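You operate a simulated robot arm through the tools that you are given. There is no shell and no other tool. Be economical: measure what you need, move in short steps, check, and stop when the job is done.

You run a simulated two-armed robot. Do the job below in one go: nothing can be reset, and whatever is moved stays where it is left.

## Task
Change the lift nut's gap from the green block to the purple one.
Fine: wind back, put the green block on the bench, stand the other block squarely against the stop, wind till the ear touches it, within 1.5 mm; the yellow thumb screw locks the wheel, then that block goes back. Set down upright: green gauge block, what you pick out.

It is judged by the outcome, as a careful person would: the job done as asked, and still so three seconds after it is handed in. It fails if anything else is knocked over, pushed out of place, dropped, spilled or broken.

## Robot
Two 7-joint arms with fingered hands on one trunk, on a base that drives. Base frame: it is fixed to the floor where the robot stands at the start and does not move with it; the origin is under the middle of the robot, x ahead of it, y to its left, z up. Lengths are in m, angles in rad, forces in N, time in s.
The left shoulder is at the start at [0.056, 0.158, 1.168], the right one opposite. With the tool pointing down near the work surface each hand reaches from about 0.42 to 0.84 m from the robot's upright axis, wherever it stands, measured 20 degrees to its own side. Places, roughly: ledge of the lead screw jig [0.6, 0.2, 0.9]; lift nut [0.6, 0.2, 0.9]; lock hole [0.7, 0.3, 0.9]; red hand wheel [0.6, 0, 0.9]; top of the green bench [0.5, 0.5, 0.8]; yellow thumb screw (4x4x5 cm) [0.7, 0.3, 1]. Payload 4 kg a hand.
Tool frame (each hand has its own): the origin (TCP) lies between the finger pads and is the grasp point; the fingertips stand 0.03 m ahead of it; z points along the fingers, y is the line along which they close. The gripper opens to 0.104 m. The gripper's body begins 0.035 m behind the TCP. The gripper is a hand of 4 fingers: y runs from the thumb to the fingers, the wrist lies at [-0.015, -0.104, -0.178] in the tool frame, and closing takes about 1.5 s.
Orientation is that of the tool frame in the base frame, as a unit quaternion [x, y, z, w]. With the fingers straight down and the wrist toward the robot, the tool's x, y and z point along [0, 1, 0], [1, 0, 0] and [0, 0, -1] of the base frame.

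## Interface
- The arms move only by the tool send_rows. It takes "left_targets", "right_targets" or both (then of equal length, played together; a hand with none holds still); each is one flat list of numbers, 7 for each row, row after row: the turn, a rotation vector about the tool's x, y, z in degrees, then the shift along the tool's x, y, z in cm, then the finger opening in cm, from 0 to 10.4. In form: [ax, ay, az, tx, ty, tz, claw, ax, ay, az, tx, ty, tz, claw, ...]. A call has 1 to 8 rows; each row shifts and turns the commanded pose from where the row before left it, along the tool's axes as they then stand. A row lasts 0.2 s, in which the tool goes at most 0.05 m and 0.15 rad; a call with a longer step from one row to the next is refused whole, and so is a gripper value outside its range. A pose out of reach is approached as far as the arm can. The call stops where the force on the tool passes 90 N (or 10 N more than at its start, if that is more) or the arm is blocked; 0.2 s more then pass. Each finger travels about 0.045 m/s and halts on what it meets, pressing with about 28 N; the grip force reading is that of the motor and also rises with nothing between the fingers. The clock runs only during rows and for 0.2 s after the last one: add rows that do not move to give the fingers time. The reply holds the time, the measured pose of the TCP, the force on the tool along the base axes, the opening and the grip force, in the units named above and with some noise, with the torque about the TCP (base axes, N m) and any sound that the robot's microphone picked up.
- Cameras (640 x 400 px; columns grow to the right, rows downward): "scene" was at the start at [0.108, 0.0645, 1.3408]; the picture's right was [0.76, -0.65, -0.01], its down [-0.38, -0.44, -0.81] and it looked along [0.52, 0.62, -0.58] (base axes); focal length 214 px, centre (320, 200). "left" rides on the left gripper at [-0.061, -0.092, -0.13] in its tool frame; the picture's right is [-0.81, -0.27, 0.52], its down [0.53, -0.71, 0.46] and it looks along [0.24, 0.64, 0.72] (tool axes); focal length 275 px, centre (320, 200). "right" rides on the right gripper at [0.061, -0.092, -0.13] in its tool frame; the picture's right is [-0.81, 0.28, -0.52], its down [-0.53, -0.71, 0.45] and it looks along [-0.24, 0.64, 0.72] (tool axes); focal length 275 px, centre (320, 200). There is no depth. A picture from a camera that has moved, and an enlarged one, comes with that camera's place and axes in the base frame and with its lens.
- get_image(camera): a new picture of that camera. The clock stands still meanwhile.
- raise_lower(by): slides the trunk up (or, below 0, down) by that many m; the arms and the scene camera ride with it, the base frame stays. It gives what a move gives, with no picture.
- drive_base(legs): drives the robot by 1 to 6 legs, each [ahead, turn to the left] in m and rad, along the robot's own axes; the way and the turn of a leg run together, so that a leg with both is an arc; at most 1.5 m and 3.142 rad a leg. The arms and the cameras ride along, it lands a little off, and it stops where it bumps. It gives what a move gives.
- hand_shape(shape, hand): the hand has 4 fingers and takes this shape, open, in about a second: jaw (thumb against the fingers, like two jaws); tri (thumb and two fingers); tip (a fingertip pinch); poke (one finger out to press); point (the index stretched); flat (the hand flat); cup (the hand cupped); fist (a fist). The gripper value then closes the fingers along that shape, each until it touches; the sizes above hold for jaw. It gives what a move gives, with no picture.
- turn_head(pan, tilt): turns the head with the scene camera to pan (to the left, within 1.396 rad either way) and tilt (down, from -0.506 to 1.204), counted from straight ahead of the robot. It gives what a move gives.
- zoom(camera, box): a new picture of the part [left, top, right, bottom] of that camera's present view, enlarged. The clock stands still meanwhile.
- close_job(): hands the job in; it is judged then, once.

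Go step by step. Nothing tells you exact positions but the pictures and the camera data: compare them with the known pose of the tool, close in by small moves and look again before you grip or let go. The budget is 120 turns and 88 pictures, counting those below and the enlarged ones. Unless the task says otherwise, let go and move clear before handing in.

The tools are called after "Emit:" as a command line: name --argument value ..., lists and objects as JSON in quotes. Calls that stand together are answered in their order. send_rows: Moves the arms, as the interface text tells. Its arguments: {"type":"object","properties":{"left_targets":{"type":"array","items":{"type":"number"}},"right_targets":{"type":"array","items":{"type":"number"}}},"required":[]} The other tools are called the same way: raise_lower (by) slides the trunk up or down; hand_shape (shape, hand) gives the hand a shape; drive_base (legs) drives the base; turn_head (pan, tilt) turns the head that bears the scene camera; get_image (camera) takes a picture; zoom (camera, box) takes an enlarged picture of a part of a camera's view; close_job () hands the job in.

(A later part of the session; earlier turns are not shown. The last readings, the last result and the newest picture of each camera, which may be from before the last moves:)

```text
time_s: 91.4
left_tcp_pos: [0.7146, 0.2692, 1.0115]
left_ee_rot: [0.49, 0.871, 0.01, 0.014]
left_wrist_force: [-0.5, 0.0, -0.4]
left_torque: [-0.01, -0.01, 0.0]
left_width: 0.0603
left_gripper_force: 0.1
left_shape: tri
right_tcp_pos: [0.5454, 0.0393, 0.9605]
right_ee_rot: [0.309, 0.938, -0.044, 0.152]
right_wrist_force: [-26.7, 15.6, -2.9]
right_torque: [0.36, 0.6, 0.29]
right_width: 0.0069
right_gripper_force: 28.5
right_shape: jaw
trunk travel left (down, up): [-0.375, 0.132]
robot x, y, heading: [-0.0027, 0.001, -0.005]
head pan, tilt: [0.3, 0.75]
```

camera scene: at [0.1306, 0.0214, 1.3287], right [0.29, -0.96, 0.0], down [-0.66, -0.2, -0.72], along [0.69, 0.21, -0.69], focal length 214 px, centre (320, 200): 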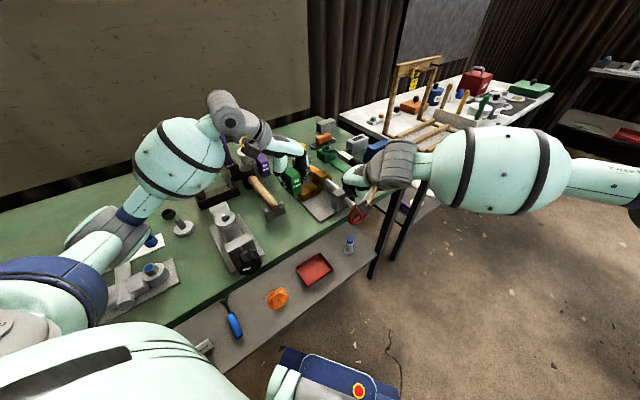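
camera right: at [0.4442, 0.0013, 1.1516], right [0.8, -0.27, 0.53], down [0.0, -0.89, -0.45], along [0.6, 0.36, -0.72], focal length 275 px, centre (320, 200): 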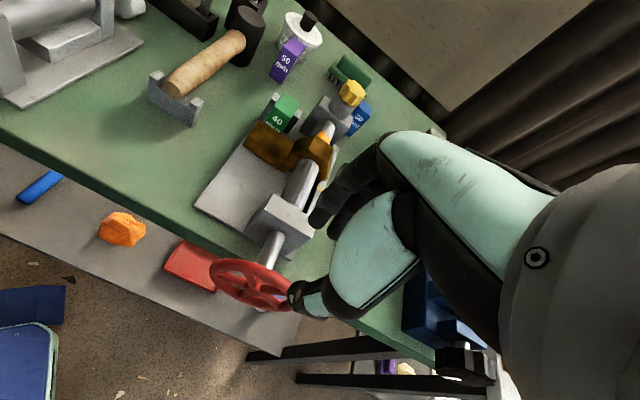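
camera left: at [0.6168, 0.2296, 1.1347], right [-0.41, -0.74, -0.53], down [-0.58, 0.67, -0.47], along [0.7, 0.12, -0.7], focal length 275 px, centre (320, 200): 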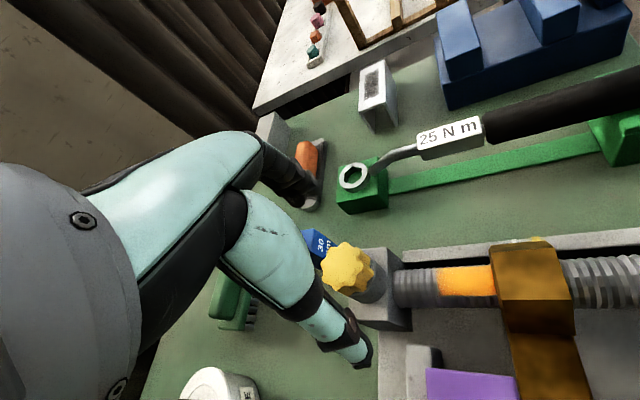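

Emit:
send_rows --left_targets '[0, 0, 0, -0.2, 0.5, 2, 6, 0, 0, 0, 0, 0, 2, 6, 0, 0, 0, 0, 0, 1.5, 6, 0, 0, 0, 0, 0, 0, 3, 0, 0, 0, 0, 0, 0, 0, 0, 0, 0, 0, 0, 0, 0, 0, 0, 0, 0, 0, 0, 0]'

Emit:
zoom --camera "left" --box '[220, 180, 460, 360]'

```text
time_s: 93.0
left_tcp_pos: [0.7241, 0.2714, 0.9567]
left_ee_rot: [0.491, 0.871, 0.009, 0.015]
left_wrist_force: [0.6, -0.2, -1.7]
left_torque: [0.02, -0.05, 0.06]
left_width: 0.0274
left_gripper_force: 28.2
left_shape: tri
right_tcp_pos: [0.546, 0.0379, 0.9601]
right_ee_rot: [0.31, 0.937, -0.045, 0.152]
right_wrist_force: [-27.8, 15.6, -1.2]
right_torque: [0.34, 0.65, 0.28]
right_width: 0.0069
right_gripper_force: 28.3
right_shape: jaw
trunk travel left (down, up): [-0.375, 0.132]
robot x, y, heading: [-0.0001, -0.0037, -0.007]
head pan, tilt: [0.3, 0.75]
```

```text
2.22 times, centred on (340, 270) of left
camera zoom: at [0.6746, 0.1726, 1.0851], right [0.2, -0.83, -0.51], down [-0.87, 0.09, -0.48], along [0.45, 0.54, -0.71], focal length 612 px, centre (276, 44)
```

zoom: 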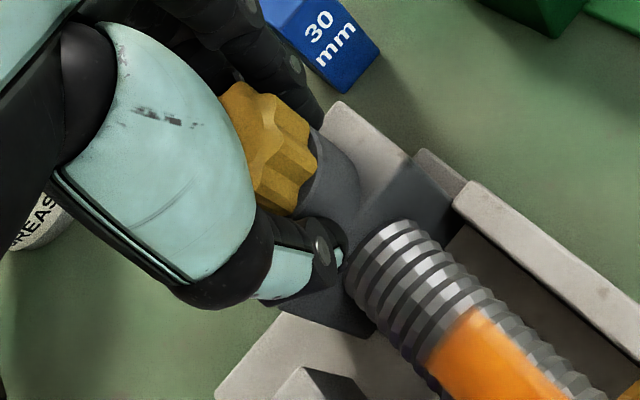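

Balanced three-point grip. Turn clockwise in stages and watch the torque.

Emit:
send_rows --left_targets '[0, 0, 8.5, 0, 0, 0, 0, 0, 0, 8.5, 0, 0, 0, 0, 0, 0, 8.5, 0, 0, 0, 0, 0, 0, 0, 0, 0, 0, 0]'

Emit:
send_rows --left_targets '[0, 0, 8.5, 0, 0, 0, 0, 0, 0, 8.5, 0, 0, 0, 0, 0, 0, 8.5, 0, 0, 0, 0, 0, 0, 0, 0, 0, 0, 0]'

Emit:
zoom --camera "left" --box '[220, 180, 460, 360]'

```text
time_s: 94.0
left_tcp_pos: [0.7225, 0.2679, 0.9619]
left_ee_rot: [0.668, 0.744, 0.02, 0.005]
left_wrist_force: [-1.7, 42.9, -25.8]
left_torque: [0.99, 0.01, 0.88]
left_width: 0.0232
left_gripper_force: 27.8
left_shape: tri
right_tcp_pos: [0.5455, 0.0329, 0.9637]
right_ee_rot: [0.31, 0.938, -0.039, 0.152]
right_wrist_force: [-18.2, 26.2, -11.1]
right_torque: [0.6, 0.42, 0.51]
right_width: 0.0062
right_gripper_force: 28.4
right_shape: jaw
trunk travel left (down, up): [-0.375, 0.132]
robot x, y, heading: [-0.0004, -0.0009, -0.004]
head pan, tilt: [0.3, 0.75]
```

```text
time_s: 95.0
left_tcp_pos: [0.724, 0.266, 0.956]
left_ee_rot: [0.82, 0.572, 0.014, 0.008]
left_wrist_force: [5.5, -11.4, 3.6]
left_torque: [-0.19, -0.24, 0.09]
left_width: 0.0232
left_gripper_force: 28.3
left_shape: tri
right_tcp_pos: [0.5471, 0.0376, 0.9618]
right_ee_rot: [0.311, 0.937, -0.044, 0.153]
right_wrist_force: [-24.7, 11.5, 3.5]
right_torque: [0.23, 0.6, 0.31]
right_width: 0.0076
right_gripper_force: 27.5
right_shape: jaw
trunk travel left (down, up): [-0.375, 0.132]
robot x, y, heading: [0.0014, 0.0, -0.009]
head pan, tilt: [0.3, 0.75]
```

```text
2.22 times, centred on (340, 270) of left
camera zoom: at [0.6139, 0.2399, 1.0825], right [-0.52, -0.66, -0.54], down [-0.47, 0.75, -0.47], along [0.71, 0.01, -0.7], focal length 612 px, centre (276, 44)
```

zoom: 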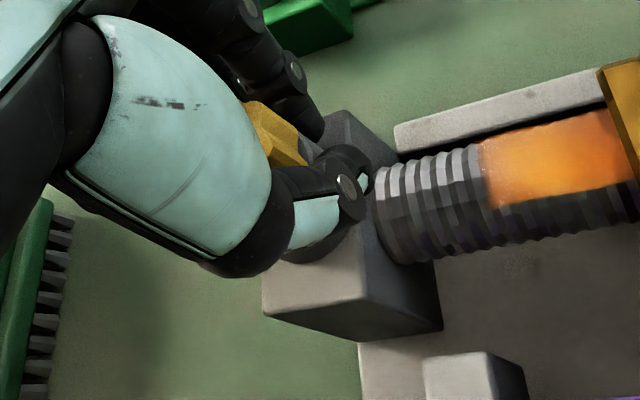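

Torque spiked then popped over a lobe, so clockwise seems blocked. Do a decisive wheel test: a full 40° counter-clockwise pull, reading the force.

Emit:
send_rows --right_targets '[0, 0, 0, 1.311, 0, -0.431, 0, 0, 0, 0, 1.394, 0, 0.047, 0, 0, 0, 0, 0.6, 0, 0.1, 0, 0, 0, 0, 0, 0, 0, 0]'

```text
time_s: 96.0
left_tcp_pos: [0.7256, 0.2658, 0.9567]
left_ee_rot: [0.818, 0.575, 0.014, 0.006]
left_wrist_force: [-8.3, -16.4, 1.5]
left_torque: [-0.34, 0.08, -0.01]
left_width: 0.0234
left_gripper_force: 28.1
left_shape: tri
right_tcp_pos: [0.5255, 0.0511, 0.9534]
right_ee_rot: [0.313, 0.936, -0.042, 0.155]
right_wrist_force: [9.3, 1.0, 18.6]
right_torque: [-0.43, -0.79, 0.23]
right_width: 0.0076
right_gripper_force: 28.1
right_shape: jaw
trunk travel left (down, up): [-0.375, 0.132]
robot x, y, heading: [0.002, -0.0034, -0.006]
head pan, tilt: [0.3, 0.75]
```

The wheel still moves, so not locked. I'll probe the thumb screw's other direction by a small counter-clockwise turn and compare the torque.

Emit:
send_rows --left_targets '[0, 0, -8.5, 0, 0, 0, 0, 0, 0, -8.5, 0, 0, 0, 0, 0, 0, 0, 0, 0, 0, 0]'

Emit:
send_rows --left_targets '[0, 0, -8.5, 0, 0, 0, 0, 0, 0, -8.5, 0, 0, 0, 0, 0, 0, 0, 0, 0, 0, 0]'

```text
time_s: 96.8
left_tcp_pos: [0.7279, 0.2735, 0.97]
left_ee_rot: [0.722, 0.691, 0.021, 0.019]
left_wrist_force: [7.1, -23.1, -8.4]
left_torque: [-0.28, -0.43, 0.11]
left_width: 0.0208
left_gripper_force: 28.3
left_shape: tri
right_tcp_pos: [0.5225, 0.0543, 0.9533]
right_ee_rot: [0.314, 0.936, -0.046, 0.154]
right_wrist_force: [5.0, -2.0, 11.9]
right_torque: [-0.35, -0.38, 0.15]
right_width: 0.007
right_gripper_force: 28.1
right_shape: jaw
trunk travel left (down, up): [-0.375, 0.132]
robot x, y, heading: [-0.0, 0.0003, -0.012]
head pan, tilt: [0.3, 0.75]
```

```text
time_s: 97.6
left_tcp_pos: [0.7249, 0.268, 0.9696]
left_ee_rot: [0.613, 0.789, 0.021, 0.021]
left_wrist_force: [11.0, 8.2, 40.0]
left_torque: [0.29, -0.61, 0.04]
left_width: 0.0261
left_gripper_force: 27.6
left_shape: tri
right_tcp_pos: [0.5199, 0.0573, 0.955]
right_ee_rot: [0.312, 0.936, -0.043, 0.156]
right_wrist_force: [-12.8, 8.5, 21.1]
right_torque: [0.0, 0.1, 0.09]
right_width: 0.006
right_gripper_force: 28.1
right_shape: jaw
trunk travel left (down, up): [-0.375, 0.132]
robot x, y, heading: [-0.0027, -0.0014, -0.004]
head pan, tilt: [0.3, 0.75]
```

Counter-clockwise pushes the hand up (40 N) and clockwise pulled it down, so it is a real helical screw and my fixed height was resisting it. Turn clockwise while feeding downward.

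Emit:
send_rows --left_targets '[0, 0, 8.5, 0, 0, 0.1, 0, 0, 0, 8.5, 0, 0, 0.1, 0, 0, 0, 8.5, 0, 0, 0.1, 0, 0, 0, 8.5, 0, 0, 0.1, 0, 0, 0, 0, 0, 0, 0, 0]'

Emit:
send_rows --left_targets '[0, 0, 8.5, 0, 0, 0.1, 0, 0, 0, 8.5, 0, 0, 0.1, 0, 0, 0, 8.5, 0, 0, 0.1, 0, 0, 0, 8.5, 0, 0, 0.1, 0, 0, 0, 0, 0, 0, 0, 0]'

Emit:
zoom --camera "scene" --box '[250, 100, 370, 200]'

```text
time_s: 98.8
left_tcp_pos: [0.7237, 0.2631, 0.9637]
left_ee_rot: [0.82, 0.571, 0.023, 0.014]
left_wrist_force: [3.8, -25.0, 38.3]
left_torque: [-0.64, -0.21, -0.12]
left_width: 0.0243
left_gripper_force: 27.4
left_shape: tri
right_tcp_pos: [0.5217, 0.0536, 0.9567]
right_ee_rot: [0.313, 0.936, -0.039, 0.156]
right_wrist_force: [-7.0, 19.9, 20.4]
right_torque: [0.55, 0.02, 0.19]
right_width: 0.0061
right_gripper_force: 27.9
right_shape: jaw
trunk travel left (down, up): [-0.375, 0.132]
robot x, y, heading: [-0.0011, -0.0004, -0.002]
head pan, tilt: [0.3, 0.75]
```

```text
time_s: 100.0
left_tcp_pos: [0.7257, 0.2665, 0.9616]
left_ee_rot: [0.951, 0.308, 0.025, 0.009]
left_wrist_force: [-1.3, -21.3, 39.0]
left_torque: [-0.47, -0.69, 0.5]
left_width: 0.0236
left_gripper_force: 27.8
left_shape: tri
right_tcp_pos: [0.5198, 0.0527, 0.9574]
right_ee_rot: [0.313, 0.936, -0.039, 0.156]
right_wrist_force: [-5.5, 18.1, 20.2]
right_torque: [0.57, 0.0, 0.22]
right_width: 0.0064
right_gripper_force: 28.3
right_shape: jaw
trunk travel left (down, up): [-0.375, 0.132]
robot x, y, heading: [0.0019, 0.0066, -0.009]
head pan, tilt: [0.3, 0.75]
```

```text
4.00 times, centred on (310, 150) of scene
camera zoom: at [0.1201, 0.0187, 1.3298], right [0.29, -0.96, 0.0], down [-0.66, -0.2, -0.73], along [0.7, 0.21, -0.69], focal length 858 px, centre (360, 400)
```

zoom: 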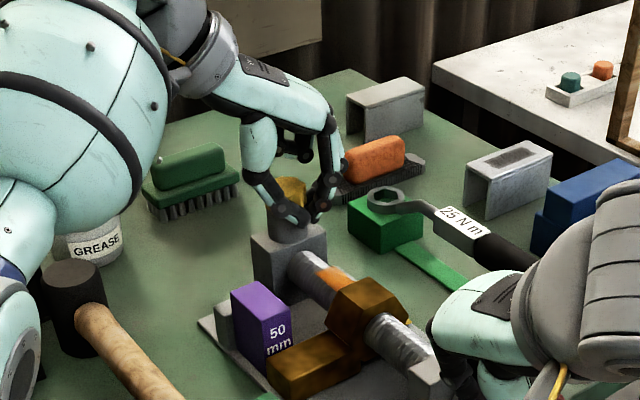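

Key insight: at that height the fingertips (z≈0.93) were gripping the fixed grey collar, not the yellow head above it. Open, raise ~3 cm, rotate back and regrip the head itself.

Emit:
send_rows --left_targets '[0, 0, 0, 0, 0, 0, 6, 0, 0, 0, 0, 0, 0, 6, 0, 0, 0, 0, 0, -2.9, 6, 0, 0, -8.5, 0, 0, 0, 6, 0, 0, -8.5, 0, 0, 0, 6, 0, 0, -8.5, 0, 0, 0, 6, 0, 0, -8.5, 0, 0, 0, 6, 0, 0, -8.5, 0, 0, 0, 6]'

Emit:
send_rows --left_targets '[0, 0, -8.5, 0, 0, 0, 6, 0, 0, -8.5, 0, 0, 0, 6, 0, 0, -8.5, 0, 0, 0, 6, 0, 0, -8.5, 0, 0, 0, 6, 0, 0, 0, 0, 0, 0, 6, 0, 0, 0, 0, 0, 0, 6]'

```text
time_s: 101.8
left_tcp_pos: [0.7194, 0.2692, 0.9794]
left_ee_rot: [0.771, 0.636, 0.015, 0.01]
left_wrist_force: [0.4, 0.4, -0.5]
left_torque: [-0.01, 0.01, 0.01]
left_width: 0.0598
left_gripper_force: 0.0
left_shape: tri
right_tcp_pos: [0.5211, 0.0574, 0.9554]
right_ee_rot: [0.312, 0.936, -0.043, 0.156]
right_wrist_force: [-25.4, 6.4, 31.0]
right_torque: [-0.1, 0.51, -0.03]
right_width: 0.0065
right_gripper_force: 27.9
right_shape: jaw
trunk travel left (down, up): [-0.375, 0.132]
robot x, y, heading: [0.0036, -0.0041, -0.003]
head pan, tilt: [0.3, 0.75]
```

```text
time_s: 103.2
left_tcp_pos: [0.7202, 0.2706, 0.9803]
left_ee_rot: [0.554, 0.833, 0.011, 0.013]
left_wrist_force: [0.1, 0.0, 0.3]
left_torque: [0.0, 0.01, 0.0]
left_width: 0.0599
left_gripper_force: 0.1
left_shape: tri
right_tcp_pos: [0.5216, 0.056, 0.9564]
right_ee_rot: [0.312, 0.936, -0.042, 0.155]
right_wrist_force: [-23.6, 5.6, 32.1]
right_torque: [-0.08, 0.5, -0.04]
right_width: 0.0068
right_gripper_force: 27.9
right_shape: jaw
trunk travel left (down, up): [-0.375, 0.132]
robot x, y, heading: [-0.0028, 0.0007, -0.006]
head pan, tilt: [0.3, 0.75]
```

Emit:
send_rows --right_targets '[0, 0, 0, -0.6, 0, -0.1, 0, 0, 0, 0, -1.394, 0, -0.047, 0, 0, 0, 0, -1.311, 0, 0.431, 0, 0, 0, 0, 0, 0, 0, 0, 0, 0, 0, 0, 0, 0, 0, 0, 0, 0, 0, 0, 0, 0, 0, 0, 0, 0, 0, 0, 0, 0, 0, 0, 0, 0, 0, 0]' --left_targets '[0, 0, 0, 0, 0, 0, 6, 0, 0, 0, 0, 0, 0, 6, 0, 0, 0, 0, 0, 0, 6, 0, 0, 0, 0, 0, 0, 6, 0, 0, 0, 0, 0, 0, 3, 0, 0, 0, 0, 0, 0, 0, 0, 0, 0, 0, 0, 0, 0, 0, 0, 0, 0, 0, 0, 0]'

```text
time_s: 105.0
left_tcp_pos: [0.7175, 0.272, 0.9801]
left_ee_rot: [0.554, 0.833, 0.013, 0.015]
left_wrist_force: [0.3, -0.3, 0.4]
left_torque: [-0.01, -0.01, -0.01]
left_width: 0.0276
left_gripper_force: 28.0
left_shape: tri
right_tcp_pos: [0.5419, 0.0402, 0.9675]
right_ee_rot: [0.31, 0.937, -0.038, 0.156]
right_wrist_force: [-31.8, 15.7, 36.3]
right_torque: [0.54, 0.8, -0.08]
right_width: 0.0058
right_gripper_force: 28.0
right_shape: jaw
trunk travel left (down, up): [-0.375, 0.132]
robot x, y, heading: [0.0013, -0.0027, -0.009]
head pan, tilt: [0.3, 0.75]
```

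Emit:
send_rows --left_targets '[0, 0, 8.5, 0, 0, 0, 0, 0, 0, 8.5, 0, 0, 0, 0, 0, 0, 8.5, 0, 0, 0, 0, 0, 0, 0, 0, 0, 0, 0]'

Emit:
send_rows --left_targets '[0, 0, 8.5, 0, 0, 0, 0, 0, 0, 8.5, 0, 0, 0, 0, 0, 0, 8.5, 0, 0, 0, 0, 0, 0, 8.5, 0, 0, 0, 0, 0, 0, 0, 0, 0, 0, 0]'

```text
time_s: 106.0
left_tcp_pos: [0.7193, 0.2719, 0.9812]
left_ee_rot: [0.724, 0.69, 0.014, 0.011]
left_wrist_force: [-5.0, 0.8, 0.0]
left_torque: [0.0, 0.15, 0.02]
left_width: 0.0274
left_gripper_force: 27.9
left_shape: tri
right_tcp_pos: [0.5421, 0.0409, 0.9678]
right_ee_rot: [0.309, 0.937, -0.038, 0.157]
right_wrist_force: [-31.6, 14.9, 35.1]
right_torque: [0.52, 0.75, -0.07]
right_width: 0.0059
right_gripper_force: 28.2
right_shape: jaw
trunk travel left (down, up): [-0.375, 0.132]
robot x, y, heading: [-0.0004, -0.0003, -0.002]
head pan, tilt: [0.3, 0.75]
```

```text
time_s: 107.2
left_tcp_pos: [0.719, 0.2728, 0.9807]
left_ee_rot: [0.895, 0.447, 0.017, 0.006]
left_wrist_force: [-2.8, 5.6, -3.0]
left_torque: [0.08, 0.1, -0.02]
left_width: 0.0271
left_gripper_force: 28.1
left_shape: tri
right_tcp_pos: [0.5426, 0.0405, 0.967]
right_ee_rot: [0.309, 0.937, -0.039, 0.156]
right_wrist_force: [-31.6, 14.3, 36.5]
right_torque: [0.47, 0.85, -0.05]
right_width: 0.0059
right_gripper_force: 28.1
right_shape: jaw
trunk travel left (down, up): [-0.375, 0.132]
robot x, y, heading: [-0.0001, 0.001, -0.002]
head pan, tilt: [0.3, 0.75]
```

Now the head turns freely with the hand. Continue clockwise until it tightens.

Emit:
send_rows --left_targets '[0, 0, 8.5, 0, 0, 0, 0, 0, 0, 8.5, 0, 0, 0, 0, 0, 0, 0, 0, 0, 0, 6, 0, 0, 0, 0, 0, 0, 6, 0, 0, -8.5, 0, 0, 0, 6, 0, 0, -8.5, 0, 0, 0, 6, 0, 0, -8.5, 0, 0, 0, 6, 0, 0, -8.5, 0, 0, 0, 6]'

Emit:
send_rows --left_targets '[0, 0, -8.5, 0, 0, 0, 6, 0, 0, -8.5, 0, 0, 0, 6, 0, 0, -8.5, 0, 0, 0, 6, 0, 0, -8.5, 0, 0, 0, 6, 0, 0, -8.5, 0, 0, 0, 6, 0, 0, 0, 0, 0, 0.3, 3, 0, 0, 0, 0, 0, 0, 0, 0, 0, 0, 0, 0, 0, 0]'

Emit:
send_rows --left_targets '[0, 0, 0, 0, 0, 0, 0, 0, 0, 8.5, 0, 0, 0, 0, 0, 0, 8.5, 0, 0, 0, 0, 0, 0, 8.5, 0, 0, 0, 0, 0, 0, 8.5, 0, 0, 0, 0, 0, 0, 8.5, 0, 0, 0, 0, 0, 0, 8.5, 0, 0, 0, 0, 0, 0, 8.5, 0, 0, 0, 0]'

```text
time_s: 109.0
left_tcp_pos: [0.72, 0.2715, 0.9795]
left_ee_rot: [0.817, 0.576, 0.016, 0.009]
left_wrist_force: [-0.8, 0.5, -0.3]
left_torque: [0.03, -0.01, -0.04]
left_width: 0.0597
left_gripper_force: 0.2
left_shape: tri
right_tcp_pos: [0.5425, 0.0389, 0.9675]
right_ee_rot: [0.309, 0.937, -0.039, 0.156]
right_wrist_force: [-31.3, 14.9, 36.9]
right_torque: [0.5, 0.81, -0.05]
right_width: 0.006
right_gripper_force: 28.5
right_shape: jaw
trunk travel left (down, up): [-0.375, 0.132]
robot x, y, heading: [-0.0008, -0.0012, -0.001]
head pan, tilt: [0.3, 0.75]
```

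```text
time_s: 110.8
left_tcp_pos: [0.7186, 0.2687, 0.9776]
left_ee_rot: [0.553, 0.833, 0.013, 0.015]
left_wrist_force: [-0.2, 1.0, 0.8]
left_torque: [0.03, 0.0, 0.01]
left_width: 0.0267
left_gripper_force: 28.7
left_shape: tri
right_tcp_pos: [0.5426, 0.0403, 0.9675]
right_ee_rot: [0.309, 0.937, -0.039, 0.156]
right_wrist_force: [-31.0, 15.0, 36.4]
right_torque: [0.51, 0.76, -0.04]
right_width: 0.0058
right_gripper_force: 28.4
right_shape: jaw
trunk travel left (down, up): [-0.375, 0.132]
robot x, y, heading: [0.0002, 0.0033, -0.007]
head pan, tilt: [0.3, 0.75]
```

```text
time_s: 112.6
left_tcp_pos: [0.7202, 0.2723, 0.9785]
left_ee_rot: [0.894, 0.447, 0.019, 0.006]
left_wrist_force: [-2.5, 3.2, -1.9]
left_torque: [0.07, 0.16, 0.07]
left_width: 0.0262
left_gripper_force: 27.6
left_shape: tri
right_tcp_pos: [0.5427, 0.04, 0.9665]
right_ee_rot: [0.309, 0.937, -0.038, 0.156]
right_wrist_force: [-30.2, 13.8, 36.9]
right_torque: [0.46, 0.78, -0.06]
right_width: 0.0059
right_gripper_force: 27.7
right_shape: jaw
trunk travel left (down, up): [-0.375, 0.132]
robot x, y, heading: [0.0007, 0.0051, -0.006]
head pan, tilt: [0.3, 0.75]
```

Emit:
send_rows --left_targets '[0, 0, 8.5, 0, 0, 0, 0, 0, 0, 8.5, 0, 0, 0, 0, 0, 0, 0, 0, 0, 0, 6, 0, 0, 0, 0, 0, 0, 6, 0, 0, -8.5, 0, 0, 0, 6, 0, 0, -8.5, 0, 0, 0, 6, 0, 0, -8.5, 0, 0, 0, 6, 0, 0, -8.5, 0, 0, 0, 6]'

Emit:
send_rows --left_targets '[0, 0, -8.5, 0, 0, 0, 6, 0, 0, -8.5, 0, 0, 0, 6, 0, 0, -8.5, 0, 0, 0, 6, 0, 0, -8.5, 0, 0, 0, 6, 0, 0, -8.5, 0, 0, 0, 6, 0, 0, 0, 0, 0, 0, 3, 0, 0, 0, 0, 0, 0, 0, 0, 0, 0, 0, 0, 0, 0]'

Emit:
send_rows --left_targets '[0, 0, 0, 0, 0, 0, 0, 0, 0, 8.5, 0, 0, 0, 0, 0, 0, 8.5, 0, 0, 0, 0, 0, 0, 8.5, 0, 0, 0, 0, 0, 0, 8.5, 0, 0, 0, 0, 0, 0, 8.5, 0, 0, 0, 0, 0, 0, 8.5, 0, 0, 0, 0, 0, 0, 8.5, 0, 0, 0, 0]'

Emit:
zoom --camera "left" --box '[220, 150, 640, 400]'

```text
time_s: 114.4
left_tcp_pos: [0.7197, 0.2707, 0.9776]
left_ee_rot: [0.817, 0.576, 0.016, 0.01]
left_wrist_force: [-0.3, 0.6, -0.5]
left_torque: [-0.03, 0.0, -0.01]
left_width: 0.0595
left_gripper_force: 0.1
left_shape: tri
right_tcp_pos: [0.5435, 0.0392, 0.967]
right_ee_rot: [0.31, 0.937, -0.038, 0.156]
right_wrist_force: [-31.9, 13.9, 37.7]
right_torque: [0.49, 0.77, -0.06]
right_width: 0.0062
right_gripper_force: 28.0
right_shape: jaw
trunk travel left (down, up): [-0.375, 0.132]
robot x, y, heading: [-0.0024, 0.0006, -0.003]
head pan, tilt: [0.3, 0.75]
```

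```text
time_s: 116.2
left_tcp_pos: [0.7196, 0.2711, 0.9769]
left_ee_rot: [0.554, 0.833, 0.012, 0.014]
left_wrist_force: [-0.8, -1.1, -0.9]
left_torque: [-0.01, 0.05, 0.01]
left_width: 0.0269
left_gripper_force: 27.8
left_shape: tri
right_tcp_pos: [0.543, 0.0398, 0.9678]
right_ee_rot: [0.309, 0.937, -0.038, 0.156]
right_wrist_force: [-30.5, 14.7, 36.6]
right_torque: [0.47, 0.75, -0.06]
right_width: 0.0059
right_gripper_force: 28.2
right_shape: jaw
trunk travel left (down, up): [-0.375, 0.132]
robot x, y, heading: [0.0002, 0.001, -0.004]
head pan, tilt: [0.3, 0.75]
```

```text
time_s: 118.0
left_tcp_pos: [0.7205, 0.2719, 0.9771]
left_ee_rot: [0.894, 0.447, 0.018, 0.006]
left_wrist_force: [1.6, 7.9, -1.5]
left_torque: [0.18, -0.01, 0.08]
left_width: 0.0267
left_gripper_force: 27.9
left_shape: tri
right_tcp_pos: [0.5436, 0.0402, 0.9672]
right_ee_rot: [0.31, 0.937, -0.04, 0.156]
right_wrist_force: [-33.8, 10.7, 39.4]
right_torque: [0.36, 0.87, -0.09]
right_width: 0.0059
right_gripper_force: 27.4
right_shape: jaw
trunk travel left (down, up): [-0.375, 0.132]
robot x, y, heading: [-0.0039, 0.0015, -0.004]
head pan, tilt: [0.3, 0.75]
```

```text
1.52 times, centred on (430, 275) of left
camera zoom: at [0.6069, 0.2779, 1.1039], right [-0.69, -0.48, -0.55], down [-0.23, 0.86, -0.46], along [0.69, -0.19, -0.7], focal length 420 px, centre (152, 86)
```

zoom: 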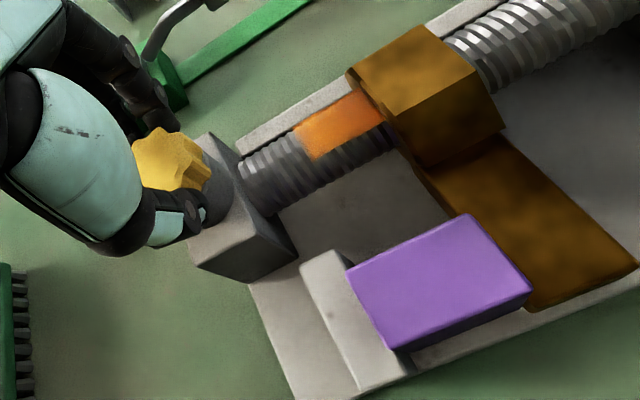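

Screw has turned ~200° in total. Test the lock with the wheel again.

Emit:
send_rows --right_targets '[0, 0, 0, 1.311, 0, -0.431, 0, 0, 0, 0, 0.8, 0, 0, 0, 0, 0, 0, 0, 0, 0, 0]'

```text
time_s: 118.8
left_tcp_pos: [0.7229, 0.2707, 0.9767]
left_ee_rot: [0.894, 0.448, 0.017, 0.005]
left_wrist_force: [-10.9, 11.9, 3.6]
left_torque: [0.33, 0.42, 0.03]
left_width: 0.0268
left_gripper_force: 28.0
left_shape: tri
right_tcp_pos: [0.5316, 0.0486, 0.9634]
right_ee_rot: [0.314, 0.935, -0.041, 0.159]
right_wrist_force: [2.1, -8.3, 39.8]
right_torque: [-0.25, -0.38, -0.29]
right_width: 0.0057
right_gripper_force: 27.8
right_shape: jaw
trunk travel left (down, up): [-0.375, 0.132]
robot x, y, heading: [0.0002, 0.0014, -0.005]
head pan, tilt: [0.3, 0.75]
```

Not locked yet; the screw needs more turns. Continue several clockwise bites, watching torque.

Emit:
send_rows --left_targets '[0, 0, 8.5, 0, 0, 0, 0, 0, 0, 8.5, 0, 0, 0, 0, 0, 0, 0, 0, 0, 0, 6, 0, 0, 0, 0, 0, 0, 6, 0, 0, -8.5, 0, 0, 0, 6, 0, 0, -8.5, 0, 0, 0, 6, 0, 0, -8.5, 0, 0, 0, 6, 0, 0, -8.5, 0, 0, 0, 6]'

Emit:
send_rows --left_targets '[0, 0, -8.5, 0, 0, 0, 6, 0, 0, -8.5, 0, 0, 0, 6, 0, 0, -8.5, 0, 0, 0, 6, 0, 0, -8.5, 0, 0, 0, 6, 0, 0, -8.5, 0, 0, 0, 6, 0, 0, 0, 0, 0, 0, 3, 0, 0, 0, 0, 0, 0, 0, 0, 0, 0, 0, 0, 0, 0]'

Emit:
send_rows --left_targets '[0, 0, 0, 0, 0, 0, 0, 0, 0, 8.5, 0, 0, 0, 0, 0, 0, 8.5, 0, 0, 0, 0, 0, 0, 8.5, 0, 0, 0, 0, 0, 0, 8.5, 0, 0, 0, 0, 0, 0, 8.5, 0, 0, 0, 0, 0, 0, 8.5, 0, 0, 0, 0, 0, 0, 8.5, 0, 0, 0, 0]'

Emit:
send_rows --left_targets '[0, 0, 8.5, 0, 0, 0, 0, 0, 0, 8.5, 0, 0, 0, 0, 0, 0, 0, 0, 0, 0, 6, 0, 0, 0, 0, 0, 0, 6, 0, 0, -8.5, 0, 0, 0, 6, 0, 0, -8.5, 0, 0, 0, 6, 0, 0, -8.5, 0, 0, 0, 6, 0, 0, -8.5, 0, 0, 0, 6]'

Emit:
send_rows --left_targets '[0, 0, -8.5, 0, 0, 0, 6, 0, 0, -8.5, 0, 0, 0, 6, 0, 0, -8.5, 0, 0, 0, 6, 0, 0, -8.5, 0, 0, 0, 6, 0, 0, -8.5, 0, 0, 0, 6, 0, 0, 0, 0, 0, 0, 3, 0, 0, 0, 0, 0, 0, 0, 0, 0, 0, 0, 0, 0, 0]'

Emit:
send_rows --left_targets '[0, 0, 0, 0, 0, 0, 0, 0, 0, 8.5, 0, 0, 0, 0, 0, 0, 8.5, 0, 0, 0, 0, 0, 0, 8.5, 0, 0, 0, 0, 0, 0, 8.5, 0, 0, 0, 0, 0, 0, 8.5, 0, 0, 0, 0, 0, 0, 8.5, 0, 0, 0, 0, 0, 0, 8.5, 0, 0, 0, 0]'

```text
time_s: 120.6
left_tcp_pos: [0.7212, 0.2678, 0.9768]
left_ee_rot: [0.817, 0.576, 0.016, 0.007]
left_wrist_force: [0.2, 0.3, 0.5]
left_torque: [0.02, -0.03, 0.02]
left_width: 0.0596
left_gripper_force: 0.0
left_shape: tri
right_tcp_pos: [0.5277, 0.0508, 0.9627]
right_ee_rot: [0.312, 0.936, -0.041, 0.155]
right_wrist_force: [-16.4, -0.4, 39.5]
right_torque: [-0.14, 0.09, -0.34]
right_width: 0.0059
right_gripper_force: 27.1
right_shape: jaw
trunk travel left (down, up): [-0.375, 0.132]
robot x, y, heading: [0.0032, -0.0007, -0.009]
head pan, tilt: [0.3, 0.75]
```

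```text
time_s: 122.4
left_tcp_pos: [0.7204, 0.2689, 0.9768]
left_ee_rot: [0.554, 0.832, 0.011, 0.013]
left_wrist_force: [-0.6, -1.1, -0.6]
left_torque: [-0.02, -0.03, -0.02]
left_width: 0.0265
left_gripper_force: 28.7
left_shape: tri
right_tcp_pos: [0.5301, 0.0505, 0.9621]
right_ee_rot: [0.313, 0.936, -0.04, 0.156]
right_wrist_force: [-17.4, 1.7, 38.4]
right_torque: [-0.04, 0.13, -0.32]
right_width: 0.0058
right_gripper_force: 28.0
right_shape: jaw
trunk travel left (down, up): [-0.375, 0.132]
robot x, y, heading: [0.0009, 0.0004, -0.005]
head pan, tilt: [0.3, 0.75]
```

```text
time_s: 124.2
left_tcp_pos: [0.7222, 0.2696, 0.9769]
left_ee_rot: [0.894, 0.447, 0.017, 0.005]
left_wrist_force: [-3.8, 6.9, 0.1]
left_torque: [0.17, 0.08, 0.09]
left_width: 0.0248
left_gripper_force: 27.9
left_shape: tri
right_tcp_pos: [0.5293, 0.0493, 0.962]
right_ee_rot: [0.313, 0.936, -0.041, 0.156]
right_wrist_force: [-16.6, -1.6, 38.5]
right_torque: [-0.19, 0.08, -0.36]
right_width: 0.0056
right_gripper_force: 28.2
right_shape: jaw
trunk travel left (down, up): [-0.375, 0.132]
robot x, y, heading: [0.0004, 0.0023, -0.011]
head pan, tilt: [0.3, 0.75]
```

```text
time_s: 126.0
left_tcp_pos: [0.7215, 0.2695, 0.9761]
left_ee_rot: [0.817, 0.576, 0.016, 0.007]
left_wrist_force: [-0.1, 0.0, -1.0]
left_torque: [0.02, 0.01, -0.03]
left_width: 0.0594
left_gripper_force: 0.0
left_shape: tri
right_tcp_pos: [0.5294, 0.0498, 0.9624]
right_ee_rot: [0.313, 0.936, -0.04, 0.156]
right_wrist_force: [-17.1, 1.2, 38.5]
right_torque: [-0.02, 0.11, -0.32]
right_width: 0.0056
right_gripper_force: 28.3
right_shape: jaw
trunk travel left (down, up): [-0.375, 0.132]
robot x, y, heading: [-0.0002, -0.0003, -0.008]
head pan, tilt: [0.3, 0.75]
```

```text
time_s: 127.8
left_tcp_pos: [0.7217, 0.2697, 0.976]
left_ee_rot: [0.554, 0.832, 0.012, 0.014]
left_wrist_force: [0.0, -0.2, -0.2]
left_torque: [-0.04, -0.01, 0.02]
left_width: 0.0267
left_gripper_force: 28.2
left_shape: tri
right_tcp_pos: [0.5297, 0.0502, 0.963]
right_ee_rot: [0.313, 0.936, -0.04, 0.156]
right_wrist_force: [-17.1, 1.5, 38.9]
right_torque: [-0.04, 0.14, -0.27]
right_width: 0.0055
right_gripper_force: 27.9
right_shape: jaw
trunk travel left (down, up): [-0.375, 0.132]
robot x, y, heading: [-0.0023, -0.0013, -0.009]
head pan, tilt: [0.3, 0.75]
```

```text
time_s: 129.6
left_tcp_pos: [0.7222, 0.2694, 0.9762]
left_ee_rot: [0.894, 0.447, 0.017, 0.005]
left_wrist_force: [-0.9, 4.5, -4.0]
left_torque: [0.1, 0.0, 0.18]
left_width: 0.0244
left_gripper_force: 27.6
left_shape: tri
right_tcp_pos: [0.5305, 0.0509, 0.9628]
right_ee_rot: [0.313, 0.936, -0.04, 0.157]
right_wrist_force: [-18.2, -1.9, 39.8]
right_torque: [-0.2, 0.12, -0.3]
right_width: 0.0058
right_gripper_force: 27.9
right_shape: jaw
trunk travel left (down, up): [-0.375, 0.132]
robot x, y, heading: [-0.0002, -0.0024, -0.005]
head pan, tilt: [0.3, 0.75]
```

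Torque is rising (0.18). Before final tightening I must have the ear back on the block: open the right hand to reset its grip cleanly.

Emit:
send_rows --right_targets '[0, 0, 0, 0, 0, 0, 3, 0, 0, 0, 0, 0, 0, 3, 0, 0, 0, 0, 0, 0, 3]'

```text
time_s: 130.4
left_tcp_pos: [0.7237, 0.2707, 0.9764]
left_ee_rot: [0.894, 0.447, 0.017, 0.005]
left_wrist_force: [-12.6, 0.4, 6.2]
left_torque: [0.03, 0.35, 0.04]
left_width: 0.0244
left_gripper_force: 28.1
left_shape: tri
right_tcp_pos: [0.5295, 0.0454, 0.9531]
right_ee_rot: [0.314, 0.936, -0.051, 0.152]
right_wrist_force: [-0.2, -0.7, -3.1]
right_torque: [0.08, -0.01, 0.04]
right_width: 0.03
right_gripper_force: 0.1
right_shape: jaw
trunk travel left (down, up): [-0.375, 0.132]
robot x, y, heading: [-0.0018, -0.0019, -0.007]
head pan, tilt: [0.3, 0.75]
```

Emit:
send_rows --right_targets '[0, 0, 0, 0.5, 0.8, 0.1, 3, 0, 0, 0, 0, 0, 0, 3, 0, 0, 0, 0, 0, 0, 0, 0, 0, 0, 0, 0, 0, 0, 0, 0, 0, 0, 0, 0, 0]'

Emit:
send_rows --right_targets '[0, 0, 0, -1.394, 0, -0.047, 0, 0, 0, 0, -1.311, 0, 0.431, 0, 0, 0, 0, 0, 0, 0, 0]'

Emit:
zoom --camera "left" --box '[220, 150, 640, 400]'

```text
time_s: 131.6
left_tcp_pos: [0.7249, 0.2696, 0.9746]
left_ee_rot: [0.894, 0.448, 0.017, 0.004]
left_wrist_force: [-13.3, -1.4, 12.0]
left_torque: [-0.02, 0.43, -0.01]
left_width: 0.0255
left_gripper_force: 28.1
left_shape: tri
right_tcp_pos: [0.5329, 0.0558, 0.9547]
right_ee_rot: [0.313, 0.936, -0.045, 0.153]
right_wrist_force: [0.3, -1.0, -1.4]
right_torque: [0.02, -0.05, 0.06]
right_width: 0.0048
right_gripper_force: 28.0
right_shape: jaw
trunk travel left (down, up): [-0.375, 0.132]
robot x, y, heading: [-0.0021, 0.0019, -0.004]
head pan, tilt: [0.3, 0.75]
```

```text
time_s: 132.4
left_tcp_pos: [0.7228, 0.271, 0.9765]
left_ee_rot: [0.894, 0.448, 0.017, 0.006]
left_wrist_force: [-2.6, -2.5, 4.6]
left_torque: [-0.08, 0.05, 0.06]
left_width: 0.0256
left_gripper_force: 27.9
left_shape: tri
right_tcp_pos: [0.5502, 0.0446, 0.9609]
right_ee_rot: [0.31, 0.938, -0.044, 0.152]
right_wrist_force: [-28.8, 11.0, 1.1]
right_torque: [0.22, 0.83, 0.11]
right_width: 0.0061
right_gripper_force: 28.3
right_shape: jaw
trunk travel left (down, up): [-0.375, 0.132]
robot x, y, heading: [0.003, -0.0005, -0.008]
head pan, tilt: [0.3, 0.75]
```

```text
1.52 times, centred on (430, 275) of left
camera zoom: at [0.6095, 0.2764, 1.1022], right [-0.69, -0.48, -0.54], down [-0.24, 0.86, -0.46], along [0.69, -0.19, -0.7], focal length 420 px, centre (152, 86)
```

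zoom: 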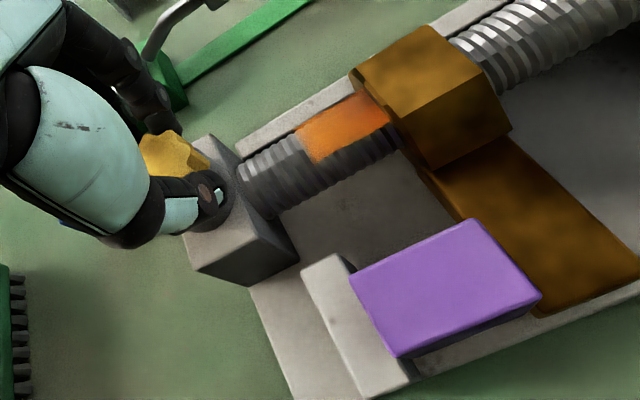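

Ear is back on the block with 31 N. Now another bite on the screw, 5 mm lower for a fuller grip on the head, which has screwed down.

Emit:
send_rows --left_targets '[0, 0, 0, 0, 0, 0, 6, 0, 0, 0, 0, 0, 0, 6, 0, 0, -8.5, 0, 0, 0, 6, 0, 0, -8.5, 0, 0, 0, 6, 0, 0, -8.5, 0, 0, 0, 6, 0, 0, -8.5, 0, 0, 0, 6, 0, 0, -8.5, 0, 0, 0, 6, 0, 0, -8.5, 0, 0, 0, 6]'

Emit:
send_rows --left_targets '[0, 0, -8.5, 0, 0, 0, 6, 0, 0, 0, 0, 0, 0.5, 6, 0, 0, 0, 0, 0, 0, 3, 0, 0, 0, 0, 0, 0, 0, 0, 0, 0, 0, 0, 0, 0, 0, 0, 0, 0, 0, 0, 0, 0, 0, 8.5, 0, 0, 0, 0, 0, 0, 8.5, 0, 0, 0, 0]'

Emit:
send_rows --left_targets '[0, 0, 8.5, 0, 0, 0, 0, 0, 0, 8.5, 0, 0, 0, 0, 0, 0, 8.5, 0, 0, 0, 0, 0, 0, 0, 0, 0, 0, 0]'

Emit:
send_rows --left_targets '[0, 0, 8.5, 0, 0, 0, 0, 0, 0, 8.5, 0, 0, 0, 0, 0, 0, 8.5, 0, 0, 0, 0, 0, 0, 8.5, 0, 0, 0, 0, 0, 0, 0, 0, 0, 0, 0]'

```text
time_s: 134.2
left_tcp_pos: [0.7212, 0.2701, 0.9774]
left_ee_rot: [0.613, 0.79, 0.013, 0.012]
left_wrist_force: [0.2, 0.2, -0.3]
left_torque: [0.03, 0.01, -0.01]
left_width: 0.0597
left_gripper_force: 0.1
left_shape: tri
right_tcp_pos: [0.5527, 0.0434, 0.9618]
right_ee_rot: [0.311, 0.937, -0.044, 0.154]
right_wrist_force: [-26.2, 6.0, 6.5]
right_torque: [0.07, 0.82, 0.08]
right_width: 0.0061
right_gripper_force: 27.3
right_shape: jaw
trunk travel left (down, up): [-0.375, 0.132]
robot x, y, heading: [-0.0014, -0.0013, -0.004]
head pan, tilt: [0.3, 0.75]
```

```text
time_s: 136.0
left_tcp_pos: [0.7224, 0.2655, 0.9716]
left_ee_rot: [0.672, 0.74, 0.015, 0.012]
left_wrist_force: [1.9, 3.0, -4.2]
left_torque: [0.24, -0.38, 0.0]
left_width: 0.0249
left_gripper_force: 28.7
left_shape: tri
right_tcp_pos: [0.5513, 0.0405, 0.9603]
right_ee_rot: [0.311, 0.937, -0.043, 0.153]
right_wrist_force: [-22.1, 15.0, 2.9]
right_torque: [0.35, 0.59, 0.19]
right_width: 0.0061
right_gripper_force: 28.3
right_shape: jaw
trunk travel left (down, up): [-0.375, 0.132]
robot x, y, heading: [-0.0011, -0.0018, -0.01]
head pan, tilt: [0.3, 0.75]
```

```text
time_s: 137.0
left_tcp_pos: [0.7215, 0.2687, 0.9711]
left_ee_rot: [0.818, 0.575, 0.016, 0.008]
left_wrist_force: [5.3, -7.0, 9.7]
left_torque: [-0.19, 0.0, 0.11]
left_width: 0.0234
left_gripper_force: 27.7
left_shape: tri
right_tcp_pos: [0.5531, 0.0419, 0.9608]
right_ee_rot: [0.312, 0.937, -0.044, 0.154]
right_wrist_force: [-25.8, 7.9, 7.0]
right_torque: [0.14, 0.7, 0.18]
right_width: 0.0062
right_gripper_force: 28.2
right_shape: jaw
trunk travel left (down, up): [-0.375, 0.132]
robot x, y, heading: [-0.0024, -0.0024, -0.002]
head pan, tilt: [0.3, 0.75]
```

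```text
time_s: 138.2
left_tcp_pos: [0.7242, 0.2699, 0.9708]
left_ee_rot: [0.95, 0.311, 0.017, 0.001]
left_wrist_force: [9.4, -6.4, 0.1]
left_torque: [-0.18, -0.32, 0.31]
left_width: 0.021
left_gripper_force: 27.6
left_shape: tri
right_tcp_pos: [0.5538, 0.0411, 0.9612]
right_ee_rot: [0.312, 0.937, -0.044, 0.153]
right_wrist_force: [-29.1, 5.6, 11.6]
right_torque: [0.04, 0.84, 0.13]
right_width: 0.0066
right_gripper_force: 27.6
right_shape: jaw
trunk travel left (down, up): [-0.375, 0.132]
robot x, y, heading: [0.0011, -0.0008, -0.005]
head pan, tilt: [0.3, 0.75]
```

Torque now climbs to 0.31 Nm. Test the wheel counter-clockwise again.

Emit:
send_rows --right_targets '[0, 0, 0, 1.311, 0, -0.431, 0, 0, 0, 0, 0.8, 0, 0, 0, 0, 0, 0, 0, 0, 0, 0]'

```text
time_s: 139.0
left_tcp_pos: [0.7263, 0.2675, 0.9705]
left_ee_rot: [0.951, 0.31, 0.016, 0.0]
left_wrist_force: [-7.2, -2.6, 8.4]
left_torque: [-0.02, 0.47, 0.05]
left_width: 0.021
left_gripper_force: 28.7
left_shape: tri
right_tcp_pos: [0.5428, 0.0498, 0.9591]
right_ee_rot: [0.316, 0.935, -0.045, 0.156]
right_wrist_force: [13.5, -13.3, 9.7]
right_torque: [-0.44, -0.48, 0.2]
right_width: 0.0055
right_gripper_force: 27.6
right_shape: jaw
trunk travel left (down, up): [-0.375, 0.132]
robot x, y, heading: [0.0023, 0.0042, -0.005]
head pan, tilt: [0.3, 0.75]
```

Emit:
send_rows --right_targets '[0, 0, 0, 1.2, 0, 0.1, 0, 0, 0, 0, 0, 0, 0, 0]'

```text
time_s: 139.6
left_tcp_pos: [0.7273, 0.2675, 0.9707]
left_ee_rot: [0.95, 0.311, 0.016, 0.001]
left_wrist_force: [-4.4, -2.0, 7.3]
left_torque: [-0.08, 0.44, 0.06]
left_width: 0.0208
left_gripper_force: 27.9
left_shape: tri
right_tcp_pos: [0.5313, 0.0584, 0.9532]
right_ee_rot: [0.314, 0.936, -0.044, 0.156]
right_wrist_force: [12.3, -17.3, 17.7]
right_torque: [-0.64, -0.48, 0.01]
right_width: 0.0056
right_gripper_force: 28.2
right_shape: jaw
trunk travel left (down, up): [-0.375, 0.132]
robot x, y, heading: [-0.0015, -0.0003, -0.011]
head pan, tilt: [0.3, 0.75]
```

Ambiguous; discriminate by reversing 1.3 cm clockwise: free wheel → small force, locked (slipping grip) → large force.

Emit:
send_rows --right_targets '[0, 0, 0, -1.2, 0, -0.1, 0, 0, 0, 0, 0, 0, 0, 0]'

```text
time_s: 140.2
left_tcp_pos: [0.7264, 0.2674, 0.9702]
left_ee_rot: [0.951, 0.31, 0.018, 0.002]
left_wrist_force: [0.0, -8.2, 5.2]
left_torque: [-0.19, 0.07, 0.16]
left_width: 0.0214
left_gripper_force: 28.2
left_shape: tri
right_tcp_pos: [0.5354, 0.0561, 0.9555]
right_ee_rot: [0.309, 0.938, -0.044, 0.149]
right_wrist_force: [-13.9, 4.4, -0.5]
right_torque: [0.01, 0.27, -0.05]
right_width: 0.0056
right_gripper_force: 27.5
right_shape: jaw
trunk travel left (down, up): [-0.375, 0.132]
robot x, y, heading: [-0.0004, -0.0002, -0.008]
head pan, tilt: [0.3, 0.75]
```

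Emit:
send_rows --right_targets '[0, 0, 0, -0.8, 0, 0, 0, 0, 0, 0, 0, 0, 0, 0]'

```text
time_s: 140.8
left_tcp_pos: [0.7251, 0.2689, 0.9711]
left_ee_rot: [0.95, 0.311, 0.016, 0.002]
left_wrist_force: [0.5, -13.2, 5.0]
left_torque: [-0.32, -0.01, 0.15]
left_width: 0.0211
left_gripper_force: 28.1
left_shape: tri
right_tcp_pos: [0.5424, 0.0481, 0.9581]
right_ee_rot: [0.313, 0.937, -0.045, 0.152]
right_wrist_force: [-19.5, 9.7, -7.6]
right_torque: [0.29, 0.47, 0.06]
right_width: 0.0054
right_gripper_force: 27.6
right_shape: jaw
trunk travel left (down, up): [-0.375, 0.132]
robot x, y, heading: [0.0002, -0.0024, -0.003]
head pan, tilt: [0.3, 0.75]
```

A steady ~20 N drag both ways (was ~7): the screw is now braking the wheel. Wind back to firm contact, then tighten harder.

Emit:
send_rows --right_targets '[0, 0, 0, -1.0, 0, 0.3, 0, 0, 0, 0, 0, 0, 0, 0]'

Emit:
send_rows --right_targets '[0, 0, 0, -0.8, 0, 0.3, 0, 0, 0, 0, 0, 0, 0, 0]'

Emit:
send_rows --left_targets '[0, 0, 0, 0, 0, 0, 6, 0, 0, 0, 0, 0, 0, 6, 0, 0, -8.5, 0, 0, 0, 6, 0, 0, -8.5, 0, 0, 0, 6, 0, 0, -8.5, 0, 0, 0, 6, 0, 0, -8.5, 0, 0, 0, 6, 0, 0, -8.5, 0, 0, 0, 6, 0, 0, -8.5, 0, 0, 0, 6]'

```text
time_s: 141.4
left_tcp_pos: [0.7241, 0.2689, 0.9695]
left_ee_rot: [0.95, 0.311, 0.017, 0.001]
left_wrist_force: [4.6, -12.0, 1.5]
left_torque: [-0.3, -0.15, 0.15]
left_width: 0.0211
left_gripper_force: 28.8
left_shape: tri
right_tcp_pos: [0.5495, 0.0436, 0.9614]
right_ee_rot: [0.311, 0.937, -0.045, 0.153]
right_wrist_force: [-25.8, 11.2, 0.2]
right_torque: [0.2, 0.75, 0.1]
right_width: 0.006
right_gripper_force: 27.6
right_shape: jaw
trunk travel left (down, up): [-0.375, 0.132]
robot x, y, heading: [-0.0, -0.0009, -0.006]
head pan, tilt: [0.3, 0.75]
```

```text
time_s: 142.0
left_tcp_pos: [0.7249, 0.2699, 0.9713]
left_ee_rot: [0.95, 0.311, 0.018, 0.001]
left_wrist_force: [9.7, -9.6, -2.6]
left_torque: [-0.16, -0.38, 0.27]
left_width: 0.0214
left_gripper_force: 28.6
left_shape: tri
right_tcp_pos: [0.5554, 0.0402, 0.961]
right_ee_rot: [0.31, 0.937, -0.044, 0.153]
right_wrist_force: [-36.4, 6.4, 10.2]
right_torque: [0.09, 1.05, 0.03]
right_width: 0.0064
right_gripper_force: 27.8
right_shape: jaw
trunk travel left (down, up): [-0.375, 0.132]
robot x, y, heading: [-0.0029, -0.0003, -0.005]
head pan, tilt: [0.3, 0.75]
```

```text
time_s: 143.8
left_tcp_pos: [0.7214, 0.2693, 0.9725]
left_ee_rot: [0.723, 0.691, 0.014, 0.01]
left_wrist_force: [-0.4, 0.1, 0.3]
left_torque: [0.02, 0.0, 0.04]
left_width: 0.0595
left_gripper_force: 0.0
left_shape: tri
right_tcp_pos: [0.5563, 0.0402, 0.9613]
right_ee_rot: [0.311, 0.937, -0.045, 0.152]
right_wrist_force: [-32.9, 4.2, 9.4]
right_torque: [0.03, 1.01, 0.13]
right_width: 0.0066
right_gripper_force: 28.1
right_shape: jaw
trunk travel left (down, up): [-0.375, 0.132]
robot x, y, heading: [0.0021, 0.0057, -0.006]
head pan, tilt: [0.3, 0.75]
```

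Emit:
send_rows --left_targets '[0, 0, -8.5, 0, 0, 0, 6, 0, 0, -8.5, 0, 0, 0, 6, 0, 0, -8.5, 0, 0, 0, 6, 0, 0, 0, 0, 0, 0, 3, 0, 0, 0, 0, 0, 0, 0, 0, 0, 0, 0, 0, 0, 0, 0, 0, 0, 0, 0, 0, 0, 0, 0, 8.5, 0, 0, 0, 0]'

Emit:
send_rows --left_targets '[0, 0, 8.5, 0, 0, 0, 0, 0, 0, 8.5, 0, 0, 0, 0, 0, 0, 8.5, 0, 0, 0, 0, 0, 0, 0, 0, 0, 0, 0]'

Emit:
send_rows --left_targets '[0, 0, 8.5, 0, 0, 0, 0, 0, 0, 8.5, 0, 0, 0, 0, 0, 0, 8.5, 0, 0, 0, 0, 0, 0, 8.5, 0, 0, 0, 0, 0, 0, 0, 0, 0, 0, 0]'

```text
time_s: 145.6
left_tcp_pos: [0.7216, 0.2708, 0.972]
left_ee_rot: [0.613, 0.79, 0.014, 0.012]
left_wrist_force: [-1.2, 8.0, -2.3]
left_torque: [0.23, 0.14, 0.25]
left_width: 0.0266
left_gripper_force: 27.8
left_shape: tri
right_tcp_pos: [0.5553, 0.0398, 0.9617]
right_ee_rot: [0.312, 0.937, -0.043, 0.153]
right_wrist_force: [-30.3, 7.6, 5.6]
right_torque: [0.17, 0.86, 0.07]
right_width: 0.0062
right_gripper_force: 27.8
right_shape: jaw
trunk travel left (down, up): [-0.375, 0.132]
robot x, y, heading: [-0.0029, 0.0004, -0.003]
head pan, tilt: [0.3, 0.75]
```

```text
time_s: 146.6
left_tcp_pos: [0.7206, 0.2683, 0.9716]
left_ee_rot: [0.775, 0.632, 0.016, 0.01]
left_wrist_force: [-0.6, -13.6, 4.4]
left_torque: [-0.27, -0.04, -0.01]
left_width: 0.0245
left_gripper_force: 27.7
left_shape: tri
right_tcp_pos: [0.5562, 0.0379, 0.9609]
right_ee_rot: [0.311, 0.937, -0.044, 0.153]
right_wrist_force: [-31.1, 7.9, 6.3]
right_torque: [0.15, 0.82, 0.11]
right_width: 0.006
right_gripper_force: 27.5
right_shape: jaw
trunk travel left (down, up): [-0.375, 0.132]
robot x, y, heading: [-0.0003, -0.0017, -0.006]
head pan, tilt: [0.3, 0.75]
```

```text
time_s: 147.8
left_tcp_pos: [0.7228, 0.2694, 0.9727]
left_ee_rot: [0.925, 0.379, 0.018, 0.002]
left_wrist_force: [8.5, -6.1, 0.3]
left_torque: [-0.15, -0.23, 0.29]
left_width: 0.0221
left_gripper_force: 28.1
left_shape: tri
right_tcp_pos: [0.5561, 0.039, 0.9614]
right_ee_rot: [0.311, 0.937, -0.044, 0.152]
right_wrist_force: [-35.4, 3.7, 10.1]
right_torque: [0.05, 1.0, 0.11]
right_width: 0.0061
right_gripper_force: 28.1
right_shape: jaw
trunk travel left (down, up): [-0.375, 0.132]
robot x, y, heading: [-0.0025, -0.0017, -0.002]
head pan, tilt: [0.3, 0.75]
```

The head now resists at once and the fingers cog over the lobes: it is tight. Check the wheel once more.

Emit:
send_rows --right_targets '[0, 0, 0, 1.311, 0, -0.431, 0, 0, 0, 0, 1.3, 0, 0, 0, 0, 0, 0, 0, 0, 0, 0]'

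Emit:
zoom --camera "left" --box '[220, 150, 640, 400]'

```text
time_s: 148.6
left_tcp_pos: [0.7253, 0.268, 0.9727]
left_ee_rot: [0.924, 0.381, 0.017, 0.001]
left_wrist_force: [-5.5, 0.3, 9.4]
left_torque: [-0.03, 0.5, 0.03]
left_width: 0.0228
left_gripper_force: 27.5
left_shape: tri
right_tcp_pos: [0.541, 0.0496, 0.9572]
right_ee_rot: [0.315, 0.935, -0.045, 0.157]
right_wrist_force: [4.3, -19.6, 16.2]
right_torque: [-0.62, -0.14, -0.01]
right_width: 0.0055
right_gripper_force: 27.9
right_shape: jaw
trunk travel left (down, up): [-0.375, 0.132]
robot x, y, heading: [0.0017, 0.001, -0.003]
head pan, tilt: [0.3, 0.75]
```

```text
1.52 times, centred on (430, 275) of left
camera zoom: at [0.6137, 0.289, 1.0985], right [-0.75, -0.37, -0.55], down [-0.11, 0.89, -0.45], along [0.65, -0.28, -0.71], focal length 420 px, centre (152, 86)
```

zoom: 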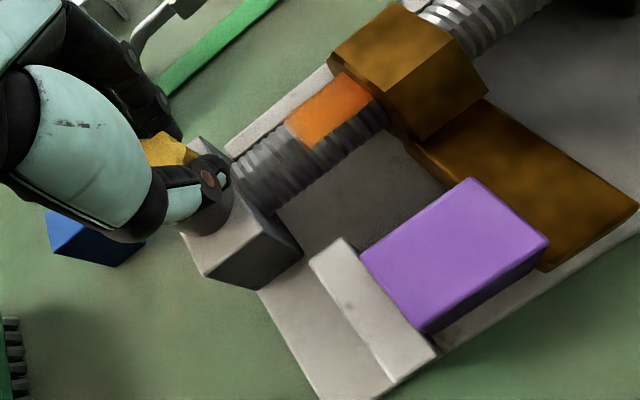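

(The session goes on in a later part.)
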